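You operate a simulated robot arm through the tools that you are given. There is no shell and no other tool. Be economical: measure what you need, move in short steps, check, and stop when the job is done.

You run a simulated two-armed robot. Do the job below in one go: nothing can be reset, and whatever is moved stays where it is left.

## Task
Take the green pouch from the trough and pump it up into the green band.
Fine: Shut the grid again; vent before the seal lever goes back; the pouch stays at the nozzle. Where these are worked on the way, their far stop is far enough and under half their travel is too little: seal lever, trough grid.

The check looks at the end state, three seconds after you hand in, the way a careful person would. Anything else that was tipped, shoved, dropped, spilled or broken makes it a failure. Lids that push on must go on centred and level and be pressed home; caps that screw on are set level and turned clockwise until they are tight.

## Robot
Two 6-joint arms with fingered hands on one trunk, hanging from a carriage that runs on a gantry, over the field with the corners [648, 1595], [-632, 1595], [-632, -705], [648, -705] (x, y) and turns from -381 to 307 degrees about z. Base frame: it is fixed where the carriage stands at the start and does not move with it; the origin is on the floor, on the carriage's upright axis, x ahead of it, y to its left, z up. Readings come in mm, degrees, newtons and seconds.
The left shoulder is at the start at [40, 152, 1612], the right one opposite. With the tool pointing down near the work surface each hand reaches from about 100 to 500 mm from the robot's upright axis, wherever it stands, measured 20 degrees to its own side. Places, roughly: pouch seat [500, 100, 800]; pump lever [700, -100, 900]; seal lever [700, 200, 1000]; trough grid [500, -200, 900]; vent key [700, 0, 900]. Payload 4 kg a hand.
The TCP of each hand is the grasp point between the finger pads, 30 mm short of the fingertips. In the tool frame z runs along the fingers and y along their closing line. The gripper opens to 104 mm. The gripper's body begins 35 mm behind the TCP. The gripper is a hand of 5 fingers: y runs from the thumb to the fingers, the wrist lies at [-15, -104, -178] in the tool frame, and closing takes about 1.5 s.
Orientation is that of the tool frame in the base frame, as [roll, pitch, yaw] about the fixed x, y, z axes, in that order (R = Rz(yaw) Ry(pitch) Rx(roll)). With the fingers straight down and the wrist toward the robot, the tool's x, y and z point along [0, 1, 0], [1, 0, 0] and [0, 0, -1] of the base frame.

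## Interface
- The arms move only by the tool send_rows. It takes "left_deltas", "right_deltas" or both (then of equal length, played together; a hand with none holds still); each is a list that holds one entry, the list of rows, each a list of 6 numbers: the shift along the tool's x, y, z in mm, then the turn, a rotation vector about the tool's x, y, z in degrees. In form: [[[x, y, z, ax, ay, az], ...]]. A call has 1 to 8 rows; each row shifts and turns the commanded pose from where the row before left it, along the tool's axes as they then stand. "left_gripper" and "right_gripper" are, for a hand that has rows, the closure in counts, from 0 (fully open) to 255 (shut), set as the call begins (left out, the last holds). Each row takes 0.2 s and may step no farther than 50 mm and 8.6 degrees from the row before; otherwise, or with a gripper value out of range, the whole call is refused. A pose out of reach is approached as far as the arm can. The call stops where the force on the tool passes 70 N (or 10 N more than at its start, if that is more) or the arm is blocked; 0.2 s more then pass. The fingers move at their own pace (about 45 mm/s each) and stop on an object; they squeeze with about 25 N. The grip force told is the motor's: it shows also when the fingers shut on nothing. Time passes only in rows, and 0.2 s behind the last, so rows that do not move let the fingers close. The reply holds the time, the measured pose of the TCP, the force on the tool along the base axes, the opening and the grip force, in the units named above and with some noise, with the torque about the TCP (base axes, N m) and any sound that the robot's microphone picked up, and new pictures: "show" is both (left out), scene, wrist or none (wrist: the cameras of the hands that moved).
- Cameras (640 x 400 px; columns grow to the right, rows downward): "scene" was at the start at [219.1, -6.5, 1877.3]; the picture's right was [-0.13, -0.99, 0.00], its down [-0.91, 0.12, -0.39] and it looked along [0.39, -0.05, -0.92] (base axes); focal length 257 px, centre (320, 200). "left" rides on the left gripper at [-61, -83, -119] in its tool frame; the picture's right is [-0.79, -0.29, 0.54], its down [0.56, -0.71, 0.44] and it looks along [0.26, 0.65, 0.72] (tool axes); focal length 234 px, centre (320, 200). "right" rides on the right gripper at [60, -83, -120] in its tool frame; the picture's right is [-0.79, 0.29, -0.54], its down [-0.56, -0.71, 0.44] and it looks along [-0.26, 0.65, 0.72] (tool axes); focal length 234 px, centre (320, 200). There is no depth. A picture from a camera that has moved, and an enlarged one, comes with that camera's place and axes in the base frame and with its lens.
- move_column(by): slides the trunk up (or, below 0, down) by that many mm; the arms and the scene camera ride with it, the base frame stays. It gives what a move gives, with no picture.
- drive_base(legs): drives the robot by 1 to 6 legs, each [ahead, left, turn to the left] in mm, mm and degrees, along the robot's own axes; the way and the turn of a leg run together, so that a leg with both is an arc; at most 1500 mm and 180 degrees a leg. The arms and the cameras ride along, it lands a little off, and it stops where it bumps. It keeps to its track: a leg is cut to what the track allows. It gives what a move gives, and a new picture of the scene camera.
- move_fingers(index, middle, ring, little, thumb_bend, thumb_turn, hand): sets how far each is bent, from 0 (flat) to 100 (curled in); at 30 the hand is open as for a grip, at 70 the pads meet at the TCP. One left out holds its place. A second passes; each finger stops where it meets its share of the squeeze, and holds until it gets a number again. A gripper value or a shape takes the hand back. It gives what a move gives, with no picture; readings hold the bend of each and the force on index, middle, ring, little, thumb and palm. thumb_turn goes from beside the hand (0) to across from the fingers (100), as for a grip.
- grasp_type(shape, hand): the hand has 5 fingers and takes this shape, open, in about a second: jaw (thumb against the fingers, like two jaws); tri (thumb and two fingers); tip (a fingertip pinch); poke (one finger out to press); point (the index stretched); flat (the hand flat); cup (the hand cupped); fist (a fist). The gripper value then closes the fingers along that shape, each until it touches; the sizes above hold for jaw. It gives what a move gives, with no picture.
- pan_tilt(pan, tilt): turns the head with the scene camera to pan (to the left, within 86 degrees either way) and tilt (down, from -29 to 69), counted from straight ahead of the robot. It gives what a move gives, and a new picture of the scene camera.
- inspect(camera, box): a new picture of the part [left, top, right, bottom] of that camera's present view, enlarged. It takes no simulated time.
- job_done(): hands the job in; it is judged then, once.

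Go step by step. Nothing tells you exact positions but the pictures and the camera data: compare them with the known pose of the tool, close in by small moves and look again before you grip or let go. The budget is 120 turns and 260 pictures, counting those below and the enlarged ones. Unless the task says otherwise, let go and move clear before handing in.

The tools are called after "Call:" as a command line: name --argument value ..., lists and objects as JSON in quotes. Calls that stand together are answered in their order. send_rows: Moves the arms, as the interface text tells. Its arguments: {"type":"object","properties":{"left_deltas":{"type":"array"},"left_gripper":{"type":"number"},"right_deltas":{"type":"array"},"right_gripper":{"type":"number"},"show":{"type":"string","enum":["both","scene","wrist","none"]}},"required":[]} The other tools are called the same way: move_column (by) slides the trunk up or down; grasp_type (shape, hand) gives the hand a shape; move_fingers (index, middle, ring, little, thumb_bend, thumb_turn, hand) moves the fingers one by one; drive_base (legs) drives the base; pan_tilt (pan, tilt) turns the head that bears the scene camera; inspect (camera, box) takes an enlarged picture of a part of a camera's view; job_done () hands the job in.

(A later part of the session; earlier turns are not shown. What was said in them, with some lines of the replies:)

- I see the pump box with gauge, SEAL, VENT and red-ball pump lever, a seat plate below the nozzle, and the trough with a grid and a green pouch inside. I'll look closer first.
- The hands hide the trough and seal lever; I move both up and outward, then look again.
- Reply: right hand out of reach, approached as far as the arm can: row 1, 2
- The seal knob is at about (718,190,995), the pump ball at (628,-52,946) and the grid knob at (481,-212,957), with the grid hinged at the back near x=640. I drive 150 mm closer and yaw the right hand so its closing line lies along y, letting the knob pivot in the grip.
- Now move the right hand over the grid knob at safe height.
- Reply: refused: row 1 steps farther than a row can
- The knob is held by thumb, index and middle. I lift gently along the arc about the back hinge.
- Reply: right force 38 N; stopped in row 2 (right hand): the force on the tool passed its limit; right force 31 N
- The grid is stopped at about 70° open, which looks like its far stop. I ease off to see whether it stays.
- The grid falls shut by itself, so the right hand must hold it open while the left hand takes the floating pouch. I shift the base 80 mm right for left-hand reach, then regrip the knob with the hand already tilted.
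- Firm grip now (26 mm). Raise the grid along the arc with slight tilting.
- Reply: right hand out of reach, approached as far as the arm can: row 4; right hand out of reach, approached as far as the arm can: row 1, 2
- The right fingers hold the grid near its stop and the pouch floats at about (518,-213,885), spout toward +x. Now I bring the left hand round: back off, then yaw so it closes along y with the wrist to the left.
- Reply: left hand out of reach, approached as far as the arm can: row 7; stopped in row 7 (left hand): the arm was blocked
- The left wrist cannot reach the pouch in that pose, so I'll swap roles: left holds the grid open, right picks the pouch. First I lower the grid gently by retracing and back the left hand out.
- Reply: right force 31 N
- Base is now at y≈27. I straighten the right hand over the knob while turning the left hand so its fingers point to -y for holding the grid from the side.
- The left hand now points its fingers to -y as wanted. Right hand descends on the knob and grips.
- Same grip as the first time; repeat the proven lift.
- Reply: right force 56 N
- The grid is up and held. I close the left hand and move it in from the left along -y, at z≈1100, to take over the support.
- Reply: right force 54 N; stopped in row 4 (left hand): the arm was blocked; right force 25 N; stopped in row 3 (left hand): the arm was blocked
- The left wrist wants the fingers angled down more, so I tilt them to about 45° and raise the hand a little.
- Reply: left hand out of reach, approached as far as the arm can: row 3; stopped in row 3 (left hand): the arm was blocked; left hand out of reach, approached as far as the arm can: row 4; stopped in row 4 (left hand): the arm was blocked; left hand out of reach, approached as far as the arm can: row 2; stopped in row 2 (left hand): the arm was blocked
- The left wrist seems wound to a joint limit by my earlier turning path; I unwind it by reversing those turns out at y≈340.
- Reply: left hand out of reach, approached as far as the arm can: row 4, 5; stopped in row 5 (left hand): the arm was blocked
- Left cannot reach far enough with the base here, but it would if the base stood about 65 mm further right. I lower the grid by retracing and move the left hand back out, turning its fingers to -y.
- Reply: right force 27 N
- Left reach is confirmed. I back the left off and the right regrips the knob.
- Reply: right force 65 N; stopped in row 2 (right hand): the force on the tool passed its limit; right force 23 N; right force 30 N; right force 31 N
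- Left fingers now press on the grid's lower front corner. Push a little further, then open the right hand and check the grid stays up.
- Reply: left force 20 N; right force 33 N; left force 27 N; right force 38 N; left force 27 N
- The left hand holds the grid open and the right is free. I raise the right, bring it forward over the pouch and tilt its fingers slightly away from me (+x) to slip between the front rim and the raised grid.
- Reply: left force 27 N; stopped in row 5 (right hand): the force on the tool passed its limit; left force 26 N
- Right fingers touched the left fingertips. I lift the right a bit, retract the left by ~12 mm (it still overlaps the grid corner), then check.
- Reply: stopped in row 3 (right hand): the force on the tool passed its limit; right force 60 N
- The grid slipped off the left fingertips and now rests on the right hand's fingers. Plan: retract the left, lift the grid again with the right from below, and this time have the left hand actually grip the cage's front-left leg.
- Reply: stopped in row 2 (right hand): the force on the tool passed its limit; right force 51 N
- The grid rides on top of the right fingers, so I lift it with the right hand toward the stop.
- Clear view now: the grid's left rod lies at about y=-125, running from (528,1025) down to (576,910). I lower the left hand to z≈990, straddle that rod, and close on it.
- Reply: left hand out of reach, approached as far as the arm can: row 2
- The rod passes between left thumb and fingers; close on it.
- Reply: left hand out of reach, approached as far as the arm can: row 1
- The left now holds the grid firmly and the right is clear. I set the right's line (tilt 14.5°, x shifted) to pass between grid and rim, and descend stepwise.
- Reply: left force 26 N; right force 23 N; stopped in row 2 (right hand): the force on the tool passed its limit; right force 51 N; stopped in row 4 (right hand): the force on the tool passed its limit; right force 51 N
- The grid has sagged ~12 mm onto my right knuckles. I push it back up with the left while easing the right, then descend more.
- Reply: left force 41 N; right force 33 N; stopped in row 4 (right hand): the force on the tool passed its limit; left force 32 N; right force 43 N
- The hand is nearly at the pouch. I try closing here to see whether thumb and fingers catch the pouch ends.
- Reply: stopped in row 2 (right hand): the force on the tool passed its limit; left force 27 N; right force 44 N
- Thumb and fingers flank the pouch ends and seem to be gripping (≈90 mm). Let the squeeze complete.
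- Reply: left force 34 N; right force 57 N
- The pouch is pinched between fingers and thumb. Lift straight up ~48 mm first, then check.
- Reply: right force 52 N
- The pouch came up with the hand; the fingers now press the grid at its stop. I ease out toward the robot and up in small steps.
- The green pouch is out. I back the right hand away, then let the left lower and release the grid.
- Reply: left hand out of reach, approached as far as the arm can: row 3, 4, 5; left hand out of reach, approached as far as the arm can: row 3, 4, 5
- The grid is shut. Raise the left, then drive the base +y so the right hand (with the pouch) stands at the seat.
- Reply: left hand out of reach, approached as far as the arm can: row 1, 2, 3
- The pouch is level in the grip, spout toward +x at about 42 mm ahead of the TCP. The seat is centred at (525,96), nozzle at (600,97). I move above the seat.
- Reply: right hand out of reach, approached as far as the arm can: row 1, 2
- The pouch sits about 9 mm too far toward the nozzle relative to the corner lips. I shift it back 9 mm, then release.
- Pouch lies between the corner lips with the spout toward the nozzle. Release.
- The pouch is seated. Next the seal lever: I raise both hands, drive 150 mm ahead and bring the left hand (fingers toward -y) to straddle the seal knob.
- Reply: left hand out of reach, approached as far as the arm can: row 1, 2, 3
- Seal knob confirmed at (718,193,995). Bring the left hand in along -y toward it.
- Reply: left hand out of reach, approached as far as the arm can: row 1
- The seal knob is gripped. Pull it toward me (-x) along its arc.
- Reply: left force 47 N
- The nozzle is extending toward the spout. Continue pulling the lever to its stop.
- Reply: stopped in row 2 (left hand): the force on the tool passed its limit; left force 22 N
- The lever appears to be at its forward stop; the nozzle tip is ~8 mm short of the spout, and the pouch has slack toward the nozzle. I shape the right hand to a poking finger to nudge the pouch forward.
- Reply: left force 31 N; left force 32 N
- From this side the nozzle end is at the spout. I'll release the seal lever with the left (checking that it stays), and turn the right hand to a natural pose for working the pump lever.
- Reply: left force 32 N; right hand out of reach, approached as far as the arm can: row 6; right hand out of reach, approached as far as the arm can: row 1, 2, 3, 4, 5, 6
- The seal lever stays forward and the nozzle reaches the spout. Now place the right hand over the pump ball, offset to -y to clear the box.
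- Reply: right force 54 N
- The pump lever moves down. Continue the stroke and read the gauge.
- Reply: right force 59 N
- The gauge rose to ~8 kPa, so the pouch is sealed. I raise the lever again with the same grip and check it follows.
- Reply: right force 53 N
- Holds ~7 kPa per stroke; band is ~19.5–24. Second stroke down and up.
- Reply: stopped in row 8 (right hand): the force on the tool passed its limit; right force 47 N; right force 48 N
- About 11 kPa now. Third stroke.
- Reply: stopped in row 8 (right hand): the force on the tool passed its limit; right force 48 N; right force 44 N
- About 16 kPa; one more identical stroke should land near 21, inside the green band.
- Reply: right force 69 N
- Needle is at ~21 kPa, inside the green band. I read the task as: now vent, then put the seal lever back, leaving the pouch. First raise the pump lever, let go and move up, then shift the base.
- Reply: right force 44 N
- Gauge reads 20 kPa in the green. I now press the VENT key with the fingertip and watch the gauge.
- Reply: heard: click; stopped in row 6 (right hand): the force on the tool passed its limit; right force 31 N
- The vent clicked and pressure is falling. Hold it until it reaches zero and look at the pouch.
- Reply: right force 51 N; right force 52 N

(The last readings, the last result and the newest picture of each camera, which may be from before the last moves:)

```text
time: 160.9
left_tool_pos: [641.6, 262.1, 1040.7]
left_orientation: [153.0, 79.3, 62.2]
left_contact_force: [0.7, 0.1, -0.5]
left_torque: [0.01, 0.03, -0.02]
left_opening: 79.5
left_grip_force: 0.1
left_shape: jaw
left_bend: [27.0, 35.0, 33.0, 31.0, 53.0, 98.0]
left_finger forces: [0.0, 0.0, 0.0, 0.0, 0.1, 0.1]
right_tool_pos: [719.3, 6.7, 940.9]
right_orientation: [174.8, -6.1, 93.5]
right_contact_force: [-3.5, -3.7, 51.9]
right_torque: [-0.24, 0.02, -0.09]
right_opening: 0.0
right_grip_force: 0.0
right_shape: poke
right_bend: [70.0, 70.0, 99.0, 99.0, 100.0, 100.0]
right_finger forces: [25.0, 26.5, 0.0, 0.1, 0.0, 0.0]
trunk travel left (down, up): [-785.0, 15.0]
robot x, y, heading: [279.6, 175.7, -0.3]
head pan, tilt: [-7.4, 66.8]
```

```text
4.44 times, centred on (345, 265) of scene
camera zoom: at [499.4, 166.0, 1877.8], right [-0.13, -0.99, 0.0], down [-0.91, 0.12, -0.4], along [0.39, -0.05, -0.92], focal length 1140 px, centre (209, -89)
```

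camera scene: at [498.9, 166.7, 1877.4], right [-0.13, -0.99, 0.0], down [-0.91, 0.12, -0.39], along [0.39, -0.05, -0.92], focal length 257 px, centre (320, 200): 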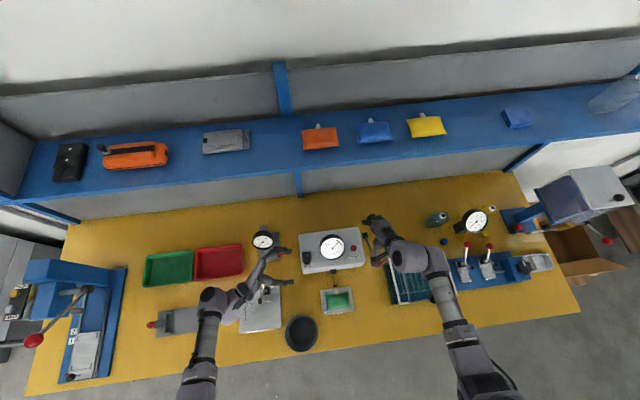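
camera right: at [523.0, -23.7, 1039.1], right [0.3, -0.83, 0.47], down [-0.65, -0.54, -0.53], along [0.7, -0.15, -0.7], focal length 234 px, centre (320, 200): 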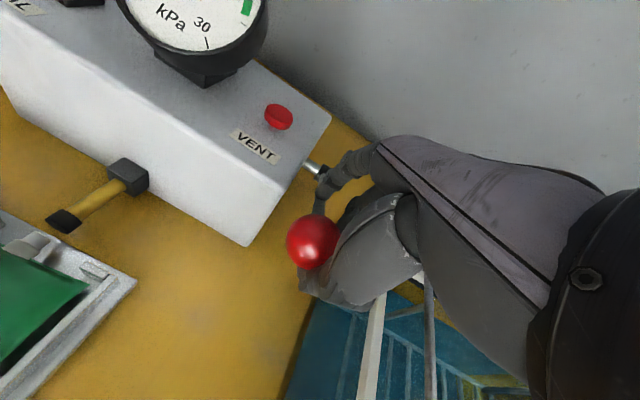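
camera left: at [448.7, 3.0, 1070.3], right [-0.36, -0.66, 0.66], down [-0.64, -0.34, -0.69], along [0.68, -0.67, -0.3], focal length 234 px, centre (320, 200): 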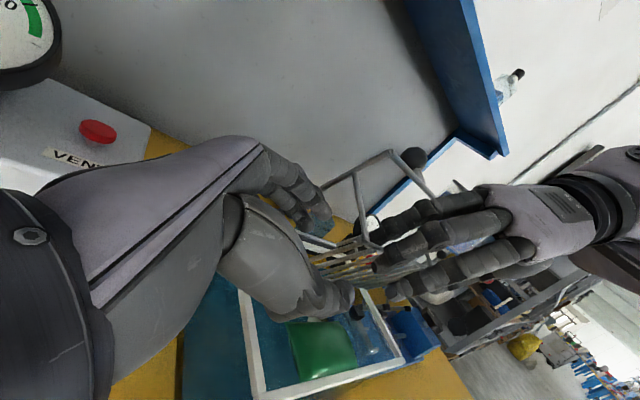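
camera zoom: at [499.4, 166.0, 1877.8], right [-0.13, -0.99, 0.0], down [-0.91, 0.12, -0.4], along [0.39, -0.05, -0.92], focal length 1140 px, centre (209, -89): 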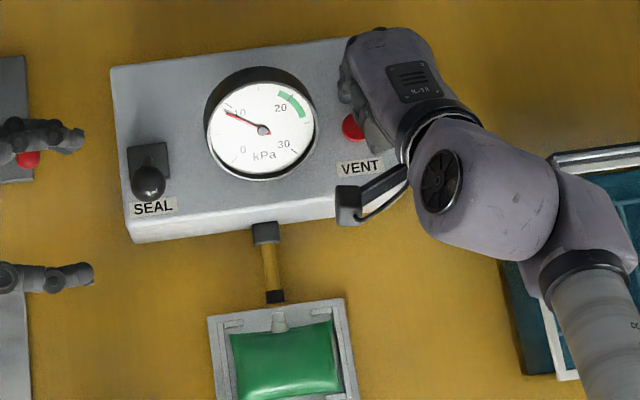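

The pressure dropped to ~9 at the click and stayed, so I release and press the key again (twice) to vent fully.

Call:
send_rows --right_deltas '[[[0, 0, -8, 0, 0, 0], [0, 0, -7, 0, 0, 0], [0, 0, 0, 0, 0, 0], [0, 0, 7, 0, 0, 0], [0, 0, 6, 0, 0, 0], [0, 0, 3, 0, 0, 0], [0, 0, 0, 0, 0, 0], [0, 0, 0, 0, 0, 0]]]' --show "none"

Call:
inspect --camera "right" --box '[120, 0, 460, 360]'

Call:
send_rows --right_deltas '[[[0, 0, -8, 0, 0, 0], [0, 0, -7, 0, 0, 0], [0, 0, 0, 0, 0, 0], [0, 0, 7, 0, 0, 0], [0, 0, 6, 0, 0, 0], [0, 0, 3, 0, 0, 0], [0, 0, 0, 0, 0, 0], [0, 0, 0, 0, 0, 0]]]' --show "none"

Call:
inspect --camera "right" --box '[120, 0, 460, 360]'

```text
time: 162.7
left_tool_pos: [640.0, 263.7, 1041.1]
left_orientation: [153.1, 79.1, 62.4]
left_contact_force: [0.2, -0.1, 0.1]
left_torque: [0.0, -0.03, 0.03]
left_opening: 79.6
left_grip_force: 0.0
left_shape: jaw
left_bend: [27.0, 35.0, 33.0, 31.0, 53.0, 98.0]
left_finger forces: [0.1, 0.0, 0.0, 0.0, 0.0, 0.0]
right_tool_pos: [719.3, 8.7, 938.2]
right_orientation: [174.8, -6.5, 93.6]
right_contact_force: [-10.8, 5.3, 61.7]
right_torque: [0.02, 0.29, -0.08]
right_opening: 0.0
right_grip_force: 0.0
right_shape: poke
right_bend: [70.0, 70.0, 99.0, 99.0, 100.0, 100.0]
right_finger forces: [37.5, 23.8, 0.1, 0.0, 0.0, 0.0]
trunk travel left (down, up): [-785.0, 15.0]
robot x, y, heading: [275.2, 175.5, -0.2]
head pan, tilt: [-7.4, 66.8]
```

```text
1.11 times, centred on (290, 180) of right
camera zoom: at [621.6, 50.5, 1055.1], right [0.29, -0.83, 0.47], down [-0.63, -0.54, -0.56], along [0.72, -0.14, -0.68], focal length 260 px, centre (353, 222)
```

zoom: 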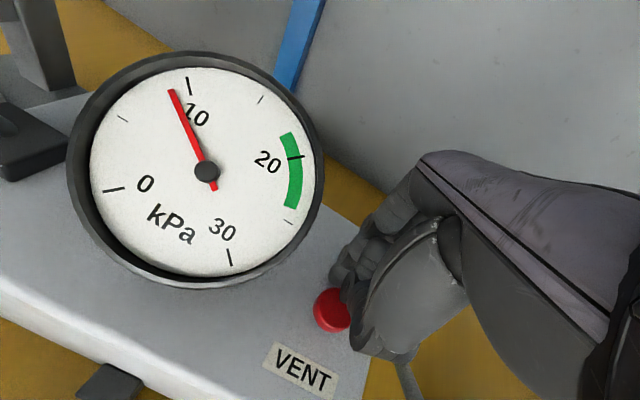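

```text
time: 164.5
left_tool_pos: [640.8, 264.0, 1042.8]
left_orientation: [153.0, 79.2, 62.2]
left_contact_force: [0.3, -0.3, -0.6]
left_torque: [0.01, -0.01, 0.04]
left_opening: 79.2
left_grip_force: 0.0
left_shape: jaw
left_bend: [27.0, 35.0, 33.0, 31.0, 53.0, 98.0]
left_finger forces: [0.0, 0.1, 0.0, 0.0, 0.0, 0.1]
right_tool_pos: [719.3, 7.3, 937.9]
right_orientation: [174.5, -6.5, 93.7]
right_contact_force: [-10.0, 0.7, 63.8]
right_torque: [-0.04, 0.34, -0.12]
right_opening: 0.3
right_grip_force: 0.0
right_shape: poke
right_bend: [70.0, 70.0, 99.0, 99.0, 100.0, 100.0]
right_finger forces: [41.1, 23.6, 0.0, 0.1, 0.0, 0.0]
trunk travel left (down, up): [-785.0, 15.0]
robot x, y, heading: [283.4, 173.7, -0.1]
head pan, tilt: [-7.4, 66.8]
```

```text
1.11 times, centred on (290, 180) of right
camera zoom: at [622.1, 49.2, 1054.5], right [0.29, -0.83, 0.48], down [-0.63, -0.54, -0.56], along [0.72, -0.14, -0.68], focal length 260 px, centre (353, 222)
```

zoom: 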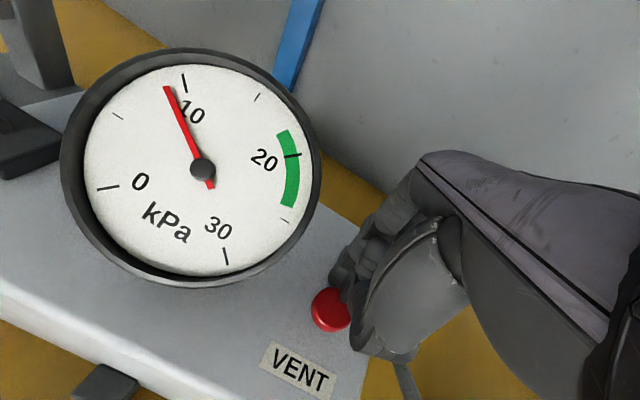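

The fingertip had slid beside the key (it is at x≈700, my finger at 719). I reposition 21 mm back and press it properly, holding.

Call:
send_rows --right_deltas '[[[0, 0, -18, 5, 0, 0], [0, -11, 0, 0, 0, 0], [0, -10, 0, 0, 0, 0], [0, 0, 8, 0, 0, 0], [0, 0, 6, 0, 0, 0], [0, 0, 2, 0, 0, 0], [0, 0, 0, 0, 0, 0], [0, 0, 0, 0, 0, 0]]]' --show "none"

Call:
send_rows --right_deltas '[[[0, 0, 1, 0, 0, 0], [0, 0, 0, 0, 0, 0], [0, 0, 0, 0, 0, 0], [0, 0, 0, 0, 0, 0], [0, 0, 0, 0, 0, 0], [0, 0, 0, 0, 0, 0], [0, 0, 0, 0, 0, 0]]]' --show "none"

Call:
inspect --camera "right" --box '[120, 0, 460, 360]'

```text
time: 166.3
left_tool_pos: [642.6, 263.2, 1041.5]
left_orientation: [152.3, 79.2, 61.6]
left_contact_force: [0.0, -0.4, -0.4]
left_torque: [0.01, 0.03, 0.0]
left_opening: 79.1
left_grip_force: 0.1
left_shape: jaw
left_bend: [27.0, 35.0, 33.0, 31.0, 53.0, 98.0]
left_finger forces: [0.0, 0.0, 0.0, 0.1, 0.1, 0.1]
right_tool_pos: [700.4, 6.1, 940.5]
right_orientation: [179.3, -6.3, 93.6]
right_contact_force: [16.7, -3.1, 31.0]
right_torque: [-0.14, -0.5, -0.19]
right_opening: 0.3
right_grip_force: 0.0
right_shape: poke
right_bend: [70.0, 70.0, 99.0, 99.0, 100.0, 100.0]
right_finger forces: [39.9, 13.8, 0.1, 0.0, 0.0, 0.0]
trunk travel left (down, up): [-785.0, 15.0]
robot x, y, heading: [279.2, 174.2, -0.6]
head pan, tilt: [-7.4, 66.8]
heard: click
```

```text
time: 167.9
left_tool_pos: [642.7, 263.4, 1041.0]
left_orientation: [152.3, 79.2, 61.5]
left_contact_force: [0.6, -0.5, 0.1]
left_torque: [-0.01, -0.02, 0.01]
left_opening: 79.5
left_grip_force: 0.0
left_shape: jaw
left_bend: [27.0, 35.0, 33.0, 31.0, 53.0, 98.0]
left_finger forces: [0.1, 0.0, 0.0, 0.0, 0.0, 0.0]
right_tool_pos: [702.4, 5.9, 940.7]
right_orientation: [179.2, -6.2, 93.6]
right_contact_force: [7.8, -3.0, 50.0]
right_torque: [-0.05, -0.38, -0.16]
right_opening: 0.2
right_grip_force: 0.0
right_shape: poke
right_bend: [70.0, 70.0, 99.0, 99.0, 100.0, 100.0]
right_finger forces: [52.8, 16.7, 0.1, 0.0, 0.0, 0.0]
trunk travel left (down, up): [-785.0, 15.0]
robot x, y, heading: [276.4, 175.7, -0.2]
head pan, tilt: [-7.4, 66.8]
```

```text
1.11 times, centred on (290, 180) of right
camera zoom: at [614.0, 46.8, 1064.3], right [0.33, -0.82, 0.46], down [-0.67, -0.55, -0.5], along [0.67, -0.14, -0.73], focal length 260 px, centre (353, 222)
```

zoom: 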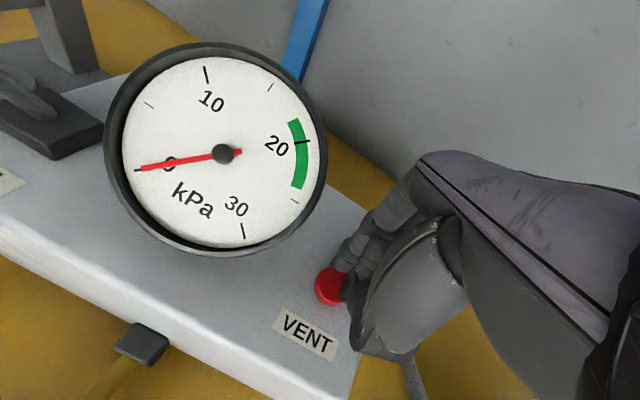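

Fully vented (0 kPa). Lift the right hand off, and use the left to regrip the seal knob and push it back.

Call:
send_rows --right_deltas '[[[0, 0, -20, 0, 0, 0], [0, 0, -30, 0, 0, 0], [0, -30, -20, 0, 0, 0]]]' --left_deltas '[[[10, 4, 21, 0, 0, 0], [10, 4, 21, 0, 0, 0], [10, 3, 21, 0, 0, 0]]]' --show "none"

Call:
inspect --camera "scene" --box '[290, 210, 390, 310]'

```text
time: 168.7
left_tool_pos: [649.2, 205.3, 1000.5]
left_orientation: [153.8, 79.1, 63.0]
left_contact_force: [0.5, -0.4, 0.3]
left_torque: [-0.03, 0.06, 0.0]
left_opening: 79.4
left_grip_force: 0.0
left_shape: jaw
left_bend: [27.0, 35.0, 33.0, 31.0, 53.0, 98.0]
left_finger forces: [0.1, 0.1, 0.0, 0.0, 0.0, 0.0]
right_tool_pos: [659.3, -3.5, 1003.3]
right_orientation: [-179.4, -6.3, 93.5]
right_contact_force: [-0.3, 0.5, 0.4]
right_torque: [-0.06, -0.01, 0.0]
right_opening: 0.1
right_grip_force: 0.0
right_shape: poke
right_bend: [70.0, 70.0, 99.0, 99.0, 100.0, 100.0]
right_finger forces: [0.0, 0.0, 0.0, 0.1, 0.0, 0.1]
trunk travel left (down, up): [-785.0, 15.0]
robot x, y, heading: [277.6, 169.6, -0.5]
head pan, tilt: [-7.4, 66.8]
```

```text
4.00 times, centred on (340, 260) of scene
camera zoom: at [498.3, 166.5, 1877.1], right [-0.13, -0.99, 0.0], down [-0.91, 0.12, -0.39], along [0.39, -0.05, -0.92], focal length 1026 px, centre (240, -40)
```

zoom: 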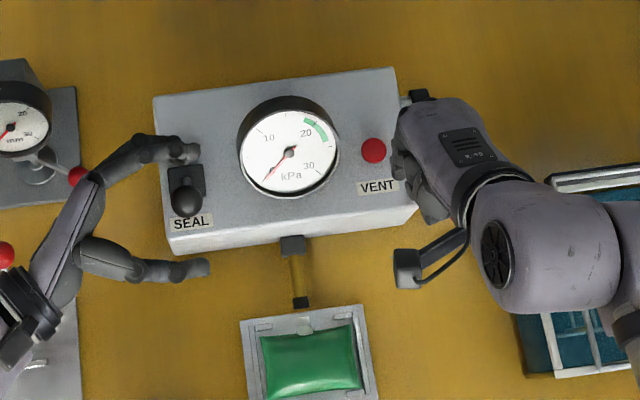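

Call:
send_rows --left_deltas '[[[0, 0, 6, 0, 0, 0], [0, 0, 0, 0, 0, 0], [0, 0, 0, 0, 0, 0], [0, 0, 0, 0, 0, 0], [0, 0, 0, 0, 0, 0], [0, 0, 0, 0, 0, 0]]]' --left_gripper 255 --show "none"

Call:
send_rows --left_deltas '[[[-2.5, 9, 0, 0, 0, 0], [-2, 10, 0, 0, 0, 0], [-0.5, 10, 0, 0, 0, 0], [0.7, 10, 0, 0, 0, 0], [2, 10, 0, 0, 0, 0], [2.7, 9.8, 0, 0, 0, 0], [2.5, 7, 0, 0, 0, 0]]]' --show "none"

Call:
inspect --camera "scene" --box '[290, 210, 390, 310]'

```text
time: 170.1
left_tool_pos: [649.9, 199.6, 1001.3]
left_orientation: [152.9, 79.1, 62.1]
left_contact_force: [0.1, -1.7, 4.5]
left_torque: [0.4, -0.18, 0.13]
left_opening: 10.7
left_grip_force: 24.6
left_shape: jaw
left_bend: [72.0, 55.0, 52.0, 72.0, 72.0, 100.0]
left_finger forces: [10.7, 5.9, 2.6, 11.0, 18.7, 0.0]
right_tool_pos: [661.4, -4.4, 1003.2]
right_orientation: [-179.6, -6.4, 93.5]
right_contact_force: [-0.4, 0.2, -0.2]
right_torque: [-0.02, 0.02, -0.01]
right_opening: 0.0
right_grip_force: 0.1
right_shape: poke
right_bend: [70.0, 70.0, 99.0, 99.0, 100.0, 100.0]
right_finger forces: [0.0, 0.0, 0.1, 0.0, 0.0, 0.0]
trunk travel left (down, up): [-785.0, 15.0]
robot x, y, heading: [279.3, 171.0, 0.2]
head pan, tilt: [-7.4, 66.8]
```

```text
time: 171.7
left_tool_pos: [711.0, 198.9, 1004.3]
left_orientation: [155.7, 79.3, 64.7]
left_contact_force: [-8.1, -16.0, -17.0]
left_torque: [0.05, 0.42, -0.27]
left_opening: 9.6
left_grip_force: 24.5
left_shape: jaw
left_bend: [72.0, 57.0, 68.0, 71.0, 75.0, 100.0]
left_finger forces: [0.0, 6.2, 18.9, 0.0, 22.5, 0.1]
left hand out of reach, approached as far as the arm can: row 7
right_tool_pos: [658.6, -6.4, 1000.7]
right_orientation: [-179.5, -6.3, 93.6]
right_contact_force: [0.1, -0.5, 0.4]
right_torque: [-0.01, -0.02, -0.01]
right_opening: 0.0
right_grip_force: 0.1
right_shape: poke
right_bend: [70.0, 70.0, 99.0, 99.0, 100.0, 100.0]
right_finger forces: [0.0, 0.0, 0.0, 0.0, 0.0, 0.0]
trunk travel left (down, up): [-785.0, 15.0]
robot x, y, heading: [280.2, 170.7, -0.2]
head pan, tilt: [-7.4, 66.8]
```

```text
4.00 times, centred on (340, 260) of scene
camera zoom: at [497.8, 165.6, 1876.5], right [-0.13, -0.99, 0.0], down [-0.91, 0.12, -0.39], along [0.39, -0.05, -0.92], focal length 1026 px, centre (240, -40)
```

zoom: 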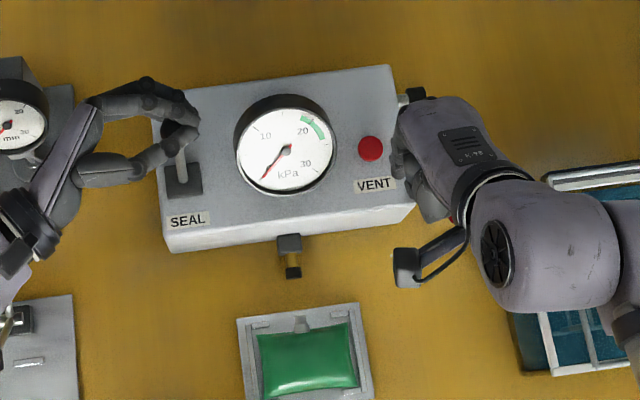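

The lever is back and the nozzle retracted with the pouch in place. A last small push, then release and move both hands clear.

Call:
send_rows --left_deltas '[[[1.5, 4, 0, 0, 0, 0], [1, 3, 0, 0, 0, 0]]]' --show "none"

Call:
send_rows --left_deltas '[[[0, 0, 0, 0, 0, 0], [0, 0, 0, 0, 0, 0], [0, 0, 0, 0, 0, 0], [0, 0, 0, 0, 0, 0], [0, 0, -25, 0, 0, 0], [0, 0, -35, 0, 0, 0], [0, 0, -40, 0, 0, 0], [0, 0, -40, 0, 0, 0]]]' --right_deltas '[[[0, -30, -20, 0, 0, 0], [0, -40, -20, 0, 0, 0], [0, -40, -20, 0, 0, 0], [0, -20, 0, 0, 0, 0], [0, 0, 0, 0, 0, 0], [0, 0, 0, 0, 0, 0], [0, 0, 0, 0, 0, 0], [0, 0, 0, 0, 0, 0]]]' --left_gripper 60 --show "none"

Call:
inspect --camera "scene" --box '[260, 180, 480, 330]'

```text
time: 172.3
left_tool_pos: [711.4, 198.1, 1004.0]
left_orientation: [155.9, 79.2, 65.1]
left_contact_force: [-12.2, -17.7, -26.1]
left_torque: [0.11, 0.57, -0.3]
left_opening: 9.1
left_grip_force: 25.2
left_shape: jaw
left_bend: [72.0, 57.0, 69.0, 71.0, 74.0, 100.0]
left_finger forces: [0.1, 5.3, 26.0, 0.0, 21.5, 0.0]
left hand out of reach, approached as far as the arm can: row 1
right_tool_pos: [656.8, -7.0, 1002.5]
right_orientation: [-179.3, -6.3, 93.5]
right_contact_force: [-0.6, -0.4, 0.3]
right_torque: [0.01, 0.01, 0.0]
right_opening: 0.0
right_grip_force: 0.0
right_shape: poke
right_bend: [70.0, 70.0, 99.0, 99.0, 100.0, 100.0]
right_finger forces: [0.0, 0.0, 0.0, 0.0, 0.0, 0.0]
trunk travel left (down, up): [-785.0, 15.0]
robot x, y, heading: [281.7, 174.7, -0.1]
head pan, tilt: [-7.4, 66.8]
```

```text
time: 174.1
left_tool_pos: [720.2, 339.2, 1030.5]
left_orientation: [153.4, 79.2, 62.5]
left_contact_force: [-0.3, -1.0, -0.4]
left_torque: [0.0, -0.02, 0.03]
left_opening: 79.6
left_grip_force: 0.1
left_shape: jaw
left_bend: [27.0, 35.0, 33.0, 31.0, 53.0, 98.0]
left_finger forces: [0.1, 0.1, 0.1, 0.0, 0.0, 0.0]
right_tool_pos: [535.9, -6.9, 1009.4]
right_orientation: [-179.8, -6.7, 94.1]
right_contact_force: [0.1, -1.0, -0.2]
right_torque: [-0.02, 0.0, 0.01]
right_opening: 0.2
right_grip_force: 0.2
right_shape: poke
right_bend: [70.0, 70.0, 99.0, 99.0, 100.0, 100.0]
right_finger forces: [0.1, 0.0, 0.1, 0.0, 0.1, 0.0]
right hand out of reach, approached as far as the arm can: row 1, 2, 3, 4
trunk travel left (down, up): [-785.0, 15.0]
robot x, y, heading: [282.9, 174.2, -0.2]
head pan, tilt: [-7.4, 66.8]
```

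```text
2.67 times, centred on (370, 255) of scene
camera zoom: at [498.8, 166.7, 1877.3], right [-0.13, -0.99, 0.0], down [-0.91, 0.12, -0.39], along [0.39, -0.05, -0.92], focal length 684 px, centre (187, 53)
```

zoom: 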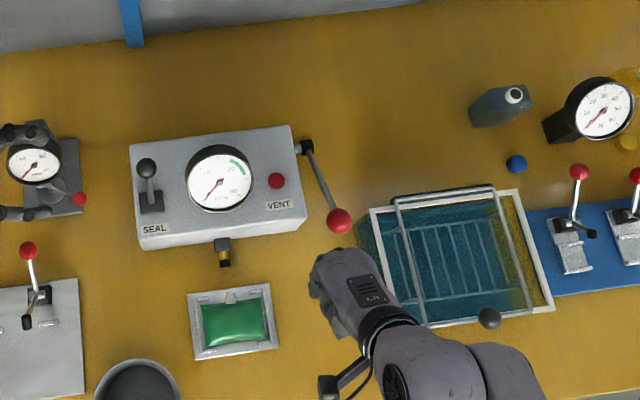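

Everything is in its final place: grid shut, vented, seal lever back, pouch on its seat at the nozzle, and both hands clear. I hand in.

Call:
job_done

```text
The job is handed in.
```

I took the green pouch from the trough, shut the grid and set the pouch on the seat. I sealed it and pumped it to about 20 kPa, inside the green band. I then vented to 0 kPa and put the seal lever back, with the pouch still at the nozzle.

I took the wording to mean vent and unseal at the end, so the gauge now reads zero rather than sitting in the band.
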